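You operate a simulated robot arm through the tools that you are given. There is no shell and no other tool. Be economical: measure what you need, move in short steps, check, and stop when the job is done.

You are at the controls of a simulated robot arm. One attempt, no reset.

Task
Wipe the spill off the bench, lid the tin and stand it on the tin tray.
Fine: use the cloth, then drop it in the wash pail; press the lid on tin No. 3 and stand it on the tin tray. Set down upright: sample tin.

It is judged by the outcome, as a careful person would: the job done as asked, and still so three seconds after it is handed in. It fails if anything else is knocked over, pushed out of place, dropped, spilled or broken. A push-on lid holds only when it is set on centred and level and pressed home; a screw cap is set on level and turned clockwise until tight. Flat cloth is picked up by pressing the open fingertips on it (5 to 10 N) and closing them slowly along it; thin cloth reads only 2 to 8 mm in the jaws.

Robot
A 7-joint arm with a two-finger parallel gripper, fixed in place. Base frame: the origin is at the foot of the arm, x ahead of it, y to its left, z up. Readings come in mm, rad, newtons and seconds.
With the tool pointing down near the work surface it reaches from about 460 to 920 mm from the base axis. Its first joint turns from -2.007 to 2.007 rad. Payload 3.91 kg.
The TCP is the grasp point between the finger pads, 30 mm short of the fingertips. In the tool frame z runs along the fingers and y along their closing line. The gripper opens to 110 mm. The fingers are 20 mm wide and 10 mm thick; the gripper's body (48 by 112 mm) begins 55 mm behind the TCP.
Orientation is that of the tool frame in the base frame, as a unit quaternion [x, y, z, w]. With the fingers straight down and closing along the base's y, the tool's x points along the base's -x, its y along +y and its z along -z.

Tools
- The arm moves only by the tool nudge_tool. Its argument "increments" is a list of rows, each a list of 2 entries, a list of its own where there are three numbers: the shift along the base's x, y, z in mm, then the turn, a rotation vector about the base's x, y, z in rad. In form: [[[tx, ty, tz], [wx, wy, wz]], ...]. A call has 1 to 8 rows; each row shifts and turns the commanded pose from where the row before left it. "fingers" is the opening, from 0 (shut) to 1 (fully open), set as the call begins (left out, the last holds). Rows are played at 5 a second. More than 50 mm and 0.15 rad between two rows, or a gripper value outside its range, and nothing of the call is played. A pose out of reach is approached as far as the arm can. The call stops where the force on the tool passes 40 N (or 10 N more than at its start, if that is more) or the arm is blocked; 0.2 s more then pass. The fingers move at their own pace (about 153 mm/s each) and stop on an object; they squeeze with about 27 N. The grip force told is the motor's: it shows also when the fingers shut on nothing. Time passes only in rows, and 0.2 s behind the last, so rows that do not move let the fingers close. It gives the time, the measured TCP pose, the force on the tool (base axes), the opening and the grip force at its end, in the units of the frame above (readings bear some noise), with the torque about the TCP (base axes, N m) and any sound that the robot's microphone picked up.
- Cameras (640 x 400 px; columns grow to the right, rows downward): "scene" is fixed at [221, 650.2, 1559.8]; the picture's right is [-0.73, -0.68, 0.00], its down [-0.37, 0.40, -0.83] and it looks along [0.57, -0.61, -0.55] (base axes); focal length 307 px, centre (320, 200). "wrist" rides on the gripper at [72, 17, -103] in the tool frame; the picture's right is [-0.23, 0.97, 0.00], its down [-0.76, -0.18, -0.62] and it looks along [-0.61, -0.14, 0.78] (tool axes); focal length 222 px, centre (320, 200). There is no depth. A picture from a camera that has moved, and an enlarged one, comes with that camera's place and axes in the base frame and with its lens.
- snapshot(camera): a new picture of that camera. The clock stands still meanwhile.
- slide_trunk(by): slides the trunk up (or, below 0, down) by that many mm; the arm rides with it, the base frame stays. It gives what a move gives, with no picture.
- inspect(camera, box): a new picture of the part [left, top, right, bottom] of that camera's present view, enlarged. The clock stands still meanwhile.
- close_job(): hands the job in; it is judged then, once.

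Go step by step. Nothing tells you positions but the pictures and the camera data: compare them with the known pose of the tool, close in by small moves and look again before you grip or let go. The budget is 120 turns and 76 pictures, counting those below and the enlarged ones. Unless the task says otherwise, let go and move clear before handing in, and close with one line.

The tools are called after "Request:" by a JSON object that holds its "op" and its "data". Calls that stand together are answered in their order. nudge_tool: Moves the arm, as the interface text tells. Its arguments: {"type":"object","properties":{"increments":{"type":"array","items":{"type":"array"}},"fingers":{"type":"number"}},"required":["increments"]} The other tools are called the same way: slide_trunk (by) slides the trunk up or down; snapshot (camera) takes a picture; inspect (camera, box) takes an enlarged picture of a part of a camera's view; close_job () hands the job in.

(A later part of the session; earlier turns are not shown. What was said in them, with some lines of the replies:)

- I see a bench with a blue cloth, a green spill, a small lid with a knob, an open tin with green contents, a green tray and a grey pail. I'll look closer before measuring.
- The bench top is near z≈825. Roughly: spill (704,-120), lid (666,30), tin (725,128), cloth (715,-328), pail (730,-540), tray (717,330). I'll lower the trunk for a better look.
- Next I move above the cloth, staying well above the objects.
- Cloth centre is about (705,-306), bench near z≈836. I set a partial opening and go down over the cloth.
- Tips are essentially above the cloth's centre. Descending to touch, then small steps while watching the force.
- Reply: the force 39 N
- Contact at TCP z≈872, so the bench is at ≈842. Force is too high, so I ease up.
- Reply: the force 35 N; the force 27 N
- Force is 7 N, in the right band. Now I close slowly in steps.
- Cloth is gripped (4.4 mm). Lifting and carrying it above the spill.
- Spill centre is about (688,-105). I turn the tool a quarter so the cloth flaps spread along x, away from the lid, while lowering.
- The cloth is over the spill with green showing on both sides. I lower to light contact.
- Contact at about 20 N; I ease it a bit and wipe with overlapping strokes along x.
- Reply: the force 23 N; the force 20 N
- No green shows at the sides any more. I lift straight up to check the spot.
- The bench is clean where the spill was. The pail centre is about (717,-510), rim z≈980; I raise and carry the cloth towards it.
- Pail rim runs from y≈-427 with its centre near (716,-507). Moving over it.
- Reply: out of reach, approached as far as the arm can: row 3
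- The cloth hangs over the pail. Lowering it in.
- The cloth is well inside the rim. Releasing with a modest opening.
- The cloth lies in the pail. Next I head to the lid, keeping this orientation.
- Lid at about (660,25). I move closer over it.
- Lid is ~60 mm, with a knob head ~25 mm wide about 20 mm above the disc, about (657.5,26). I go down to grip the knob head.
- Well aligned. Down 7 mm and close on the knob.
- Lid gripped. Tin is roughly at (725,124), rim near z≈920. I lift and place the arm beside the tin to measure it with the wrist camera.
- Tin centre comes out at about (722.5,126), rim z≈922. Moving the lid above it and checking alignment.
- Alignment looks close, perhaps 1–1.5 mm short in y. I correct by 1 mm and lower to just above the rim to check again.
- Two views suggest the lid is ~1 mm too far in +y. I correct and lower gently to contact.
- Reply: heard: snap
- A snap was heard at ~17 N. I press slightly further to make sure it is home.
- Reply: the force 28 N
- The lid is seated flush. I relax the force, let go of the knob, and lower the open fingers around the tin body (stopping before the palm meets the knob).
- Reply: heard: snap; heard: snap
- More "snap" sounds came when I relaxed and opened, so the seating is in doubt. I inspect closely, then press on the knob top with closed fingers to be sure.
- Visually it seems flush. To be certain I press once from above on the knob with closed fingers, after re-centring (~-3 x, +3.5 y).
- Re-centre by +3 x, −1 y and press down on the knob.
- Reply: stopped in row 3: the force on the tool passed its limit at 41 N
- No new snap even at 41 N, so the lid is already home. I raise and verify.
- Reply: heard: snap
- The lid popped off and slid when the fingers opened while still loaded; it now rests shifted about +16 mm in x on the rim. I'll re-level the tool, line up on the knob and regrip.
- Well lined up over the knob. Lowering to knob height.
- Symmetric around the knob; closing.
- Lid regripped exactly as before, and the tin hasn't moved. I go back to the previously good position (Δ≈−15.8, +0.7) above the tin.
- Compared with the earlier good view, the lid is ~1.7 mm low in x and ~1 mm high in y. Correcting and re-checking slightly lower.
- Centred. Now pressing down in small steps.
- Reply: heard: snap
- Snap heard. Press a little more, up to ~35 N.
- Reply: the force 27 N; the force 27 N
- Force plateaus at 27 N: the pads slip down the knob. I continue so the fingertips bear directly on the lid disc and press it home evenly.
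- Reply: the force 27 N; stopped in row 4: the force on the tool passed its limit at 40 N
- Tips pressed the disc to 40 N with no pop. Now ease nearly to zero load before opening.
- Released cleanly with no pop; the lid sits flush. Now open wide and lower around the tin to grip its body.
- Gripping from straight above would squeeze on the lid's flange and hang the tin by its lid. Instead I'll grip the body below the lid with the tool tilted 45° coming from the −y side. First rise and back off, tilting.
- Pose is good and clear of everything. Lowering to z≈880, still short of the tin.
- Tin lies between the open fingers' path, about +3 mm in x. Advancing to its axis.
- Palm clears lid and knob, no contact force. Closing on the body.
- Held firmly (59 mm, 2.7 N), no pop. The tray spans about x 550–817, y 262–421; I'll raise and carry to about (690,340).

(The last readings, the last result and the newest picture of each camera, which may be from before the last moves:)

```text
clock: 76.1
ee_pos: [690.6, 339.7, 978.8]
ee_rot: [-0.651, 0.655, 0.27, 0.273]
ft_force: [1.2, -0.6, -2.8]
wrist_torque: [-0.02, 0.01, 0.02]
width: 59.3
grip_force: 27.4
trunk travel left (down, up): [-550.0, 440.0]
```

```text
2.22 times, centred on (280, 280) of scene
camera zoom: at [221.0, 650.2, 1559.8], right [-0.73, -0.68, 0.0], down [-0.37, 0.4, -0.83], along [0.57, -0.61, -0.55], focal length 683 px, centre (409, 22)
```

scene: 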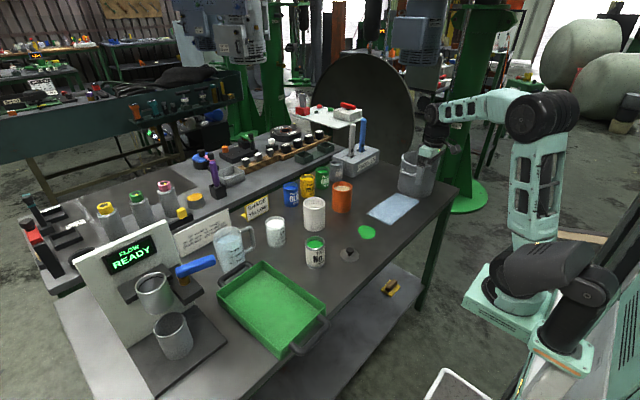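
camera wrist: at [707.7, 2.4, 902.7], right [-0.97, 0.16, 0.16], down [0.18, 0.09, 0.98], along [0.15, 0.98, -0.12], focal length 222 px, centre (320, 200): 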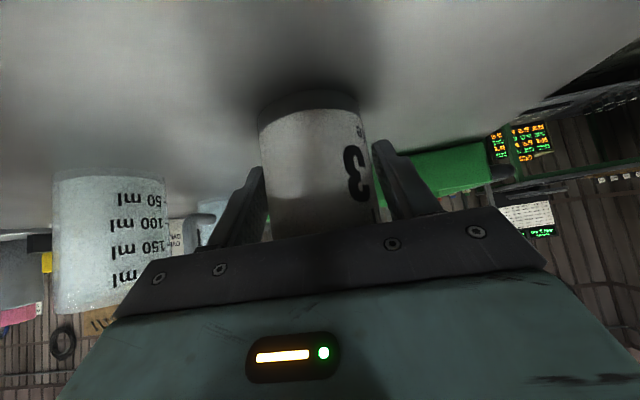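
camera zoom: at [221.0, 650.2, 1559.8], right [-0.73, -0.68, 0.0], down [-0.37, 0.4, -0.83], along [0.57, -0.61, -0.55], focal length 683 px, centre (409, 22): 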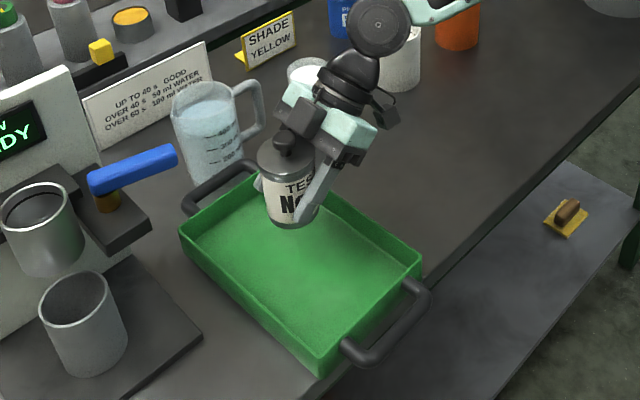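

Above the tray. Lowering, then slow steps until contact.

Request:
{"op": "nudge_tool", "data": {"increments": [[[0, 0, -25], [0, 0, 0]], [[0, 0, -25], [0, 0, 0]], [[0, 0, -20], [0, 0, 0]], [[0, 0, 0], [0, 0, 0]]]}}

Request:
{"op": "inspect", "data": {"camera": "scene", "box": [220, 220, 340, 340]}}

```text
clock: 77.1
ee_pos: [689.5, 339.4, 906.2]
ee_rot: [-0.652, 0.653, 0.272, 0.273]
ft_force: [0.0, -0.2, -3.1]
wrist_torque: [-0.02, -0.01, -0.01]
width: 59.0
grip_force: 27.3
trunk travel left (down, up): [-550.0, 440.0]
```

```text
3.33 times, centred on (280, 280) of scene
camera zoom: at [221.0, 650.2, 1559.8], right [-0.73, -0.68, 0.0], down [-0.37, 0.4, -0.83], along [0.57, -0.61, -0.55], focal length 1025 px, centre (453, -67)
```

zoom: 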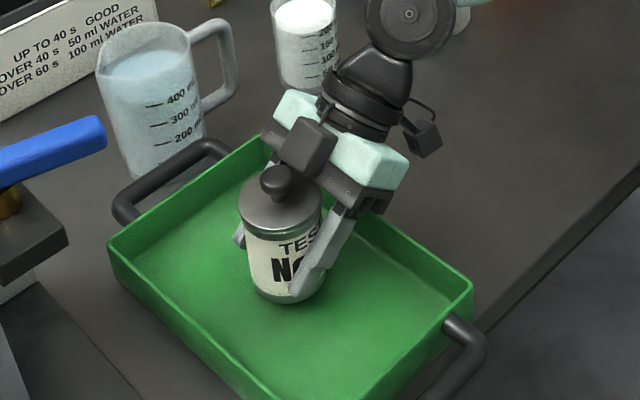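

Request:
{"op": "nudge_tool", "data": {"increments": [[[0, 0, -6], [0, 0, 0]], [[0, 0, -5], [0, 0, 0]], [[0, 0, -3], [0, 0, 0]], [[0, 0, 0], [0, 0, 0]]]}}

Request:
{"op": "nudge_tool", "data": {"increments": [[[0, 0, -2], [0, 0, 0]], [[0, 0, -1.5], [0, 0, 0]], [[0, 0, 0], [0, 0, 0]]]}}

```text
clock: 78.1
ee_pos: [690.0, 338.5, 893.1]
ee_rot: [-0.652, 0.654, 0.271, 0.272]
ft_force: [0.4, -0.5, -2.3]
wrist_torque: [0.02, 0.0, 0.03]
width: 59.0
grip_force: 26.9
trunk travel left (down, up): [-550.0, 440.0]
```

```text
clock: 78.9
ee_pos: [689.6, 338.6, 891.1]
ee_rot: [-0.652, 0.653, 0.271, 0.273]
ft_force: [0.6, 0.2, -2.0]
wrist_torque: [-0.05, 0.01, -0.01]
width: 59.2
grip_force: 27.0
trunk travel left (down, up): [-550.0, 440.0]
```

Request:
{"op": "nudge_tool", "data": {"increments": [[[0, 0, -1.5], [0, 0, 0]], [[0, 0, -1.5], [0, 0, 0]], [[0, 0, 0], [0, 0, 0]]]}}

```text
clock: 79.7
ee_pos: [690.5, 339.4, 888.2]
ee_rot: [-0.652, 0.654, 0.271, 0.274]
ft_force: [1.2, -0.6, 4.9]
wrist_torque: [-0.03, 0.11, 0.04]
width: 58.7
grip_force: 27.0
trunk travel left (down, up): [-550.0, 440.0]
```

Tin touches the tray floor. Opening gently.

Request:
{"op": "nudge_tool", "data": {"increments": [[[0, 0, 0.5], [0, 0, 0]], [[0, 0, 0], [0, 0, 0]]]}}

Request:
{"op": "nudge_tool", "data": {"increments": [[[0, 0, 0], [0, 0, 0]], [[0, 0, 0], [0, 0, 0]]], "fingers": 0.6}}

Request:
{"op": "nudge_tool", "data": {"increments": [[[0, 0, 0], [0, 0, 0]], [[0, 0, 0], [0, 0, 0]]], "fingers": 0.9}}

Request:
{"op": "inspect", "data": {"camera": "scene", "box": [230, 220, 320, 310]}}

```text
clock: 80.3
ee_pos: [689.6, 338.0, 887.8]
ee_rot: [-0.651, 0.655, 0.27, 0.273]
ft_force: [1.7, -0.6, 4.3]
wrist_torque: [-0.05, 0.11, 0.01]
width: 59.1
grip_force: 26.8
trunk travel left (down, up): [-550.0, 440.0]
```

```text
clock: 80.9
ee_pos: [689.9, 338.1, 888.2]
ee_rot: [0.653, -0.653, -0.271, -0.272]
ft_force: [-1.0, -0.6, 0.1]
wrist_torque: [0.01, -0.02, -0.02]
width: 66.2
grip_force: 0.1
trunk travel left (down, up): [-550.0, 440.0]
```

```text
clock: 81.5
ee_pos: [690.0, 338.2, 888.4]
ee_rot: [-0.652, 0.654, 0.27, 0.272]
ft_force: [-0.6, -0.3, 0.4]
wrist_torque: [0.05, 0.0, -0.01]
width: 98.8
grip_force: 0.1
trunk travel left (down, up): [-550.0, 440.0]
```

```text
4.44 times, centred on (275, 265) of scene
camera zoom: at [221.0, 650.2, 1559.8], right [-0.73, -0.68, 0.0], down [-0.37, 0.4, -0.83], along [0.57, -0.61, -0.55], focal length 1366 px, centre (520, -89)
```

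zoom: 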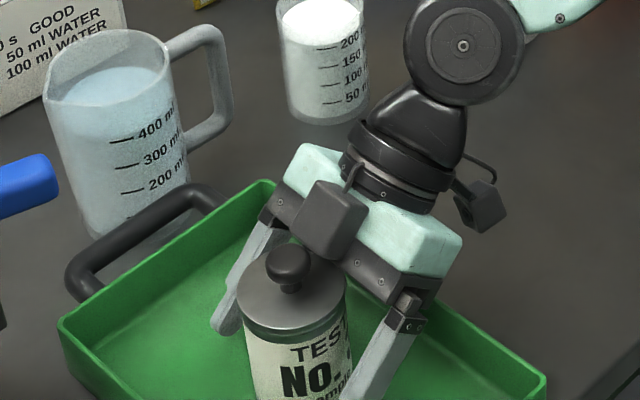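

The tin stands upright with its lid on. Retreating along the tool's own axis.

Request:
{"op": "nudge_tool", "data": {"increments": [[[0, -12, 12], [0, 0, 0]], [[0, -25, 25], [0, 0, 0]], [[0, -30, 30], [0, 0, 0]], [[0, -30, 30], [0, 0, 0]], [[0, -30, 30], [0, 0, 0]], [[0, -30, 30], [0, 0, 0]], [[0, -40, 10], [0, 0, 0]], [[0, 0, 0], [0, 0, 0]]]}}

Request:
{"op": "inspect", "data": {"camera": "scene", "box": [240, 220, 320, 320]}}

Request:
{"op": "snapshot", "data": {"camera": "scene"}}

```text
clock: 83.3
ee_pos: [689.7, 142.3, 1056.5]
ee_rot: [-0.652, 0.654, 0.27, 0.273]
ft_force: [-0.1, 0.1, 0.2]
wrist_torque: [-0.01, 0.0, 0.0]
width: 99.2
grip_force: 0.0
trunk travel left (down, up): [-550.0, 440.0]
```

```text
4.00 times, centred on (280, 270) of scene
camera zoom: at [221.0, 650.2, 1559.8], right [-0.73, -0.68, 0.0], down [-0.37, 0.4, -0.83], along [0.57, -0.61, -0.55], focal length 1230 px, centre (480, -80)
```

zoom: 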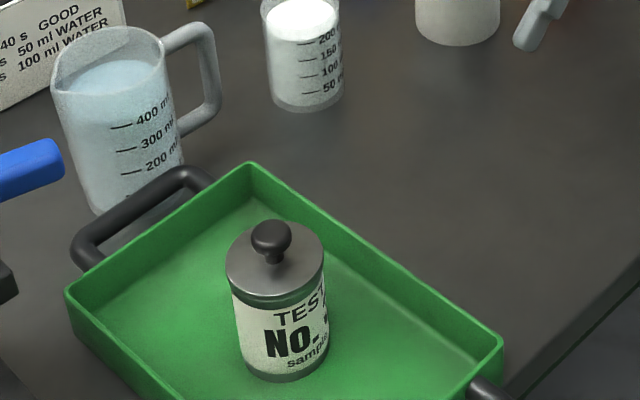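

```text
2 pictures are left
```

scene: 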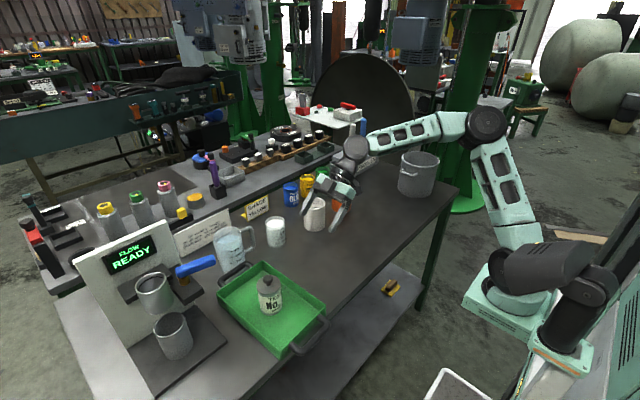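

The tin stands lidded in the tray, and everything else is in place. One last close look at the lid.

Request:
{"op": "inspect", "data": {"camera": "scene", "box": [253, 265, 288, 320]}}

```text
7.27 times, centred on (270, 292) of scene
camera zoom: at [221.0, 650.2, 1559.8], right [-0.73, -0.68, 0.0], down [-0.37, 0.4, -0.83], along [0.57, -0.61, -0.55], focal length 2236 px, centre (680, -473)
```

zoom: 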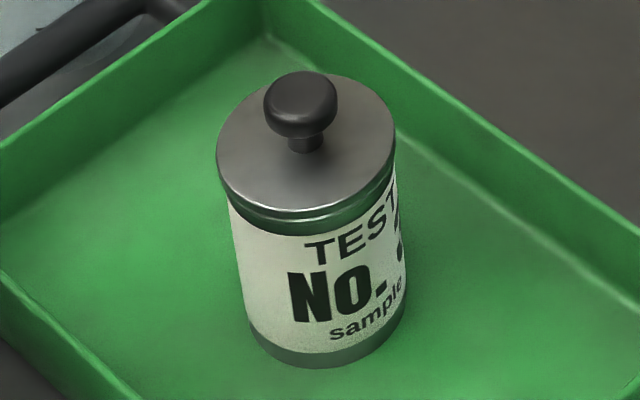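

The lid is level and seated, the tin is upright in the tray, the spill is wiped up and the cloth is in the pail. Handing in.

Request:
{"op": "close_job", "data": {}}

```text
The job is handed in.
```

The job is handed in: the spill is wiped up, the cloth is in the wash pail, and tin No. 3 stands upright on the tin tray with its lid pressed on. On the first try the lid popped off and slid as I let go. I re-seated it with a snap, pressed it to 40 N, and it held through the carry.
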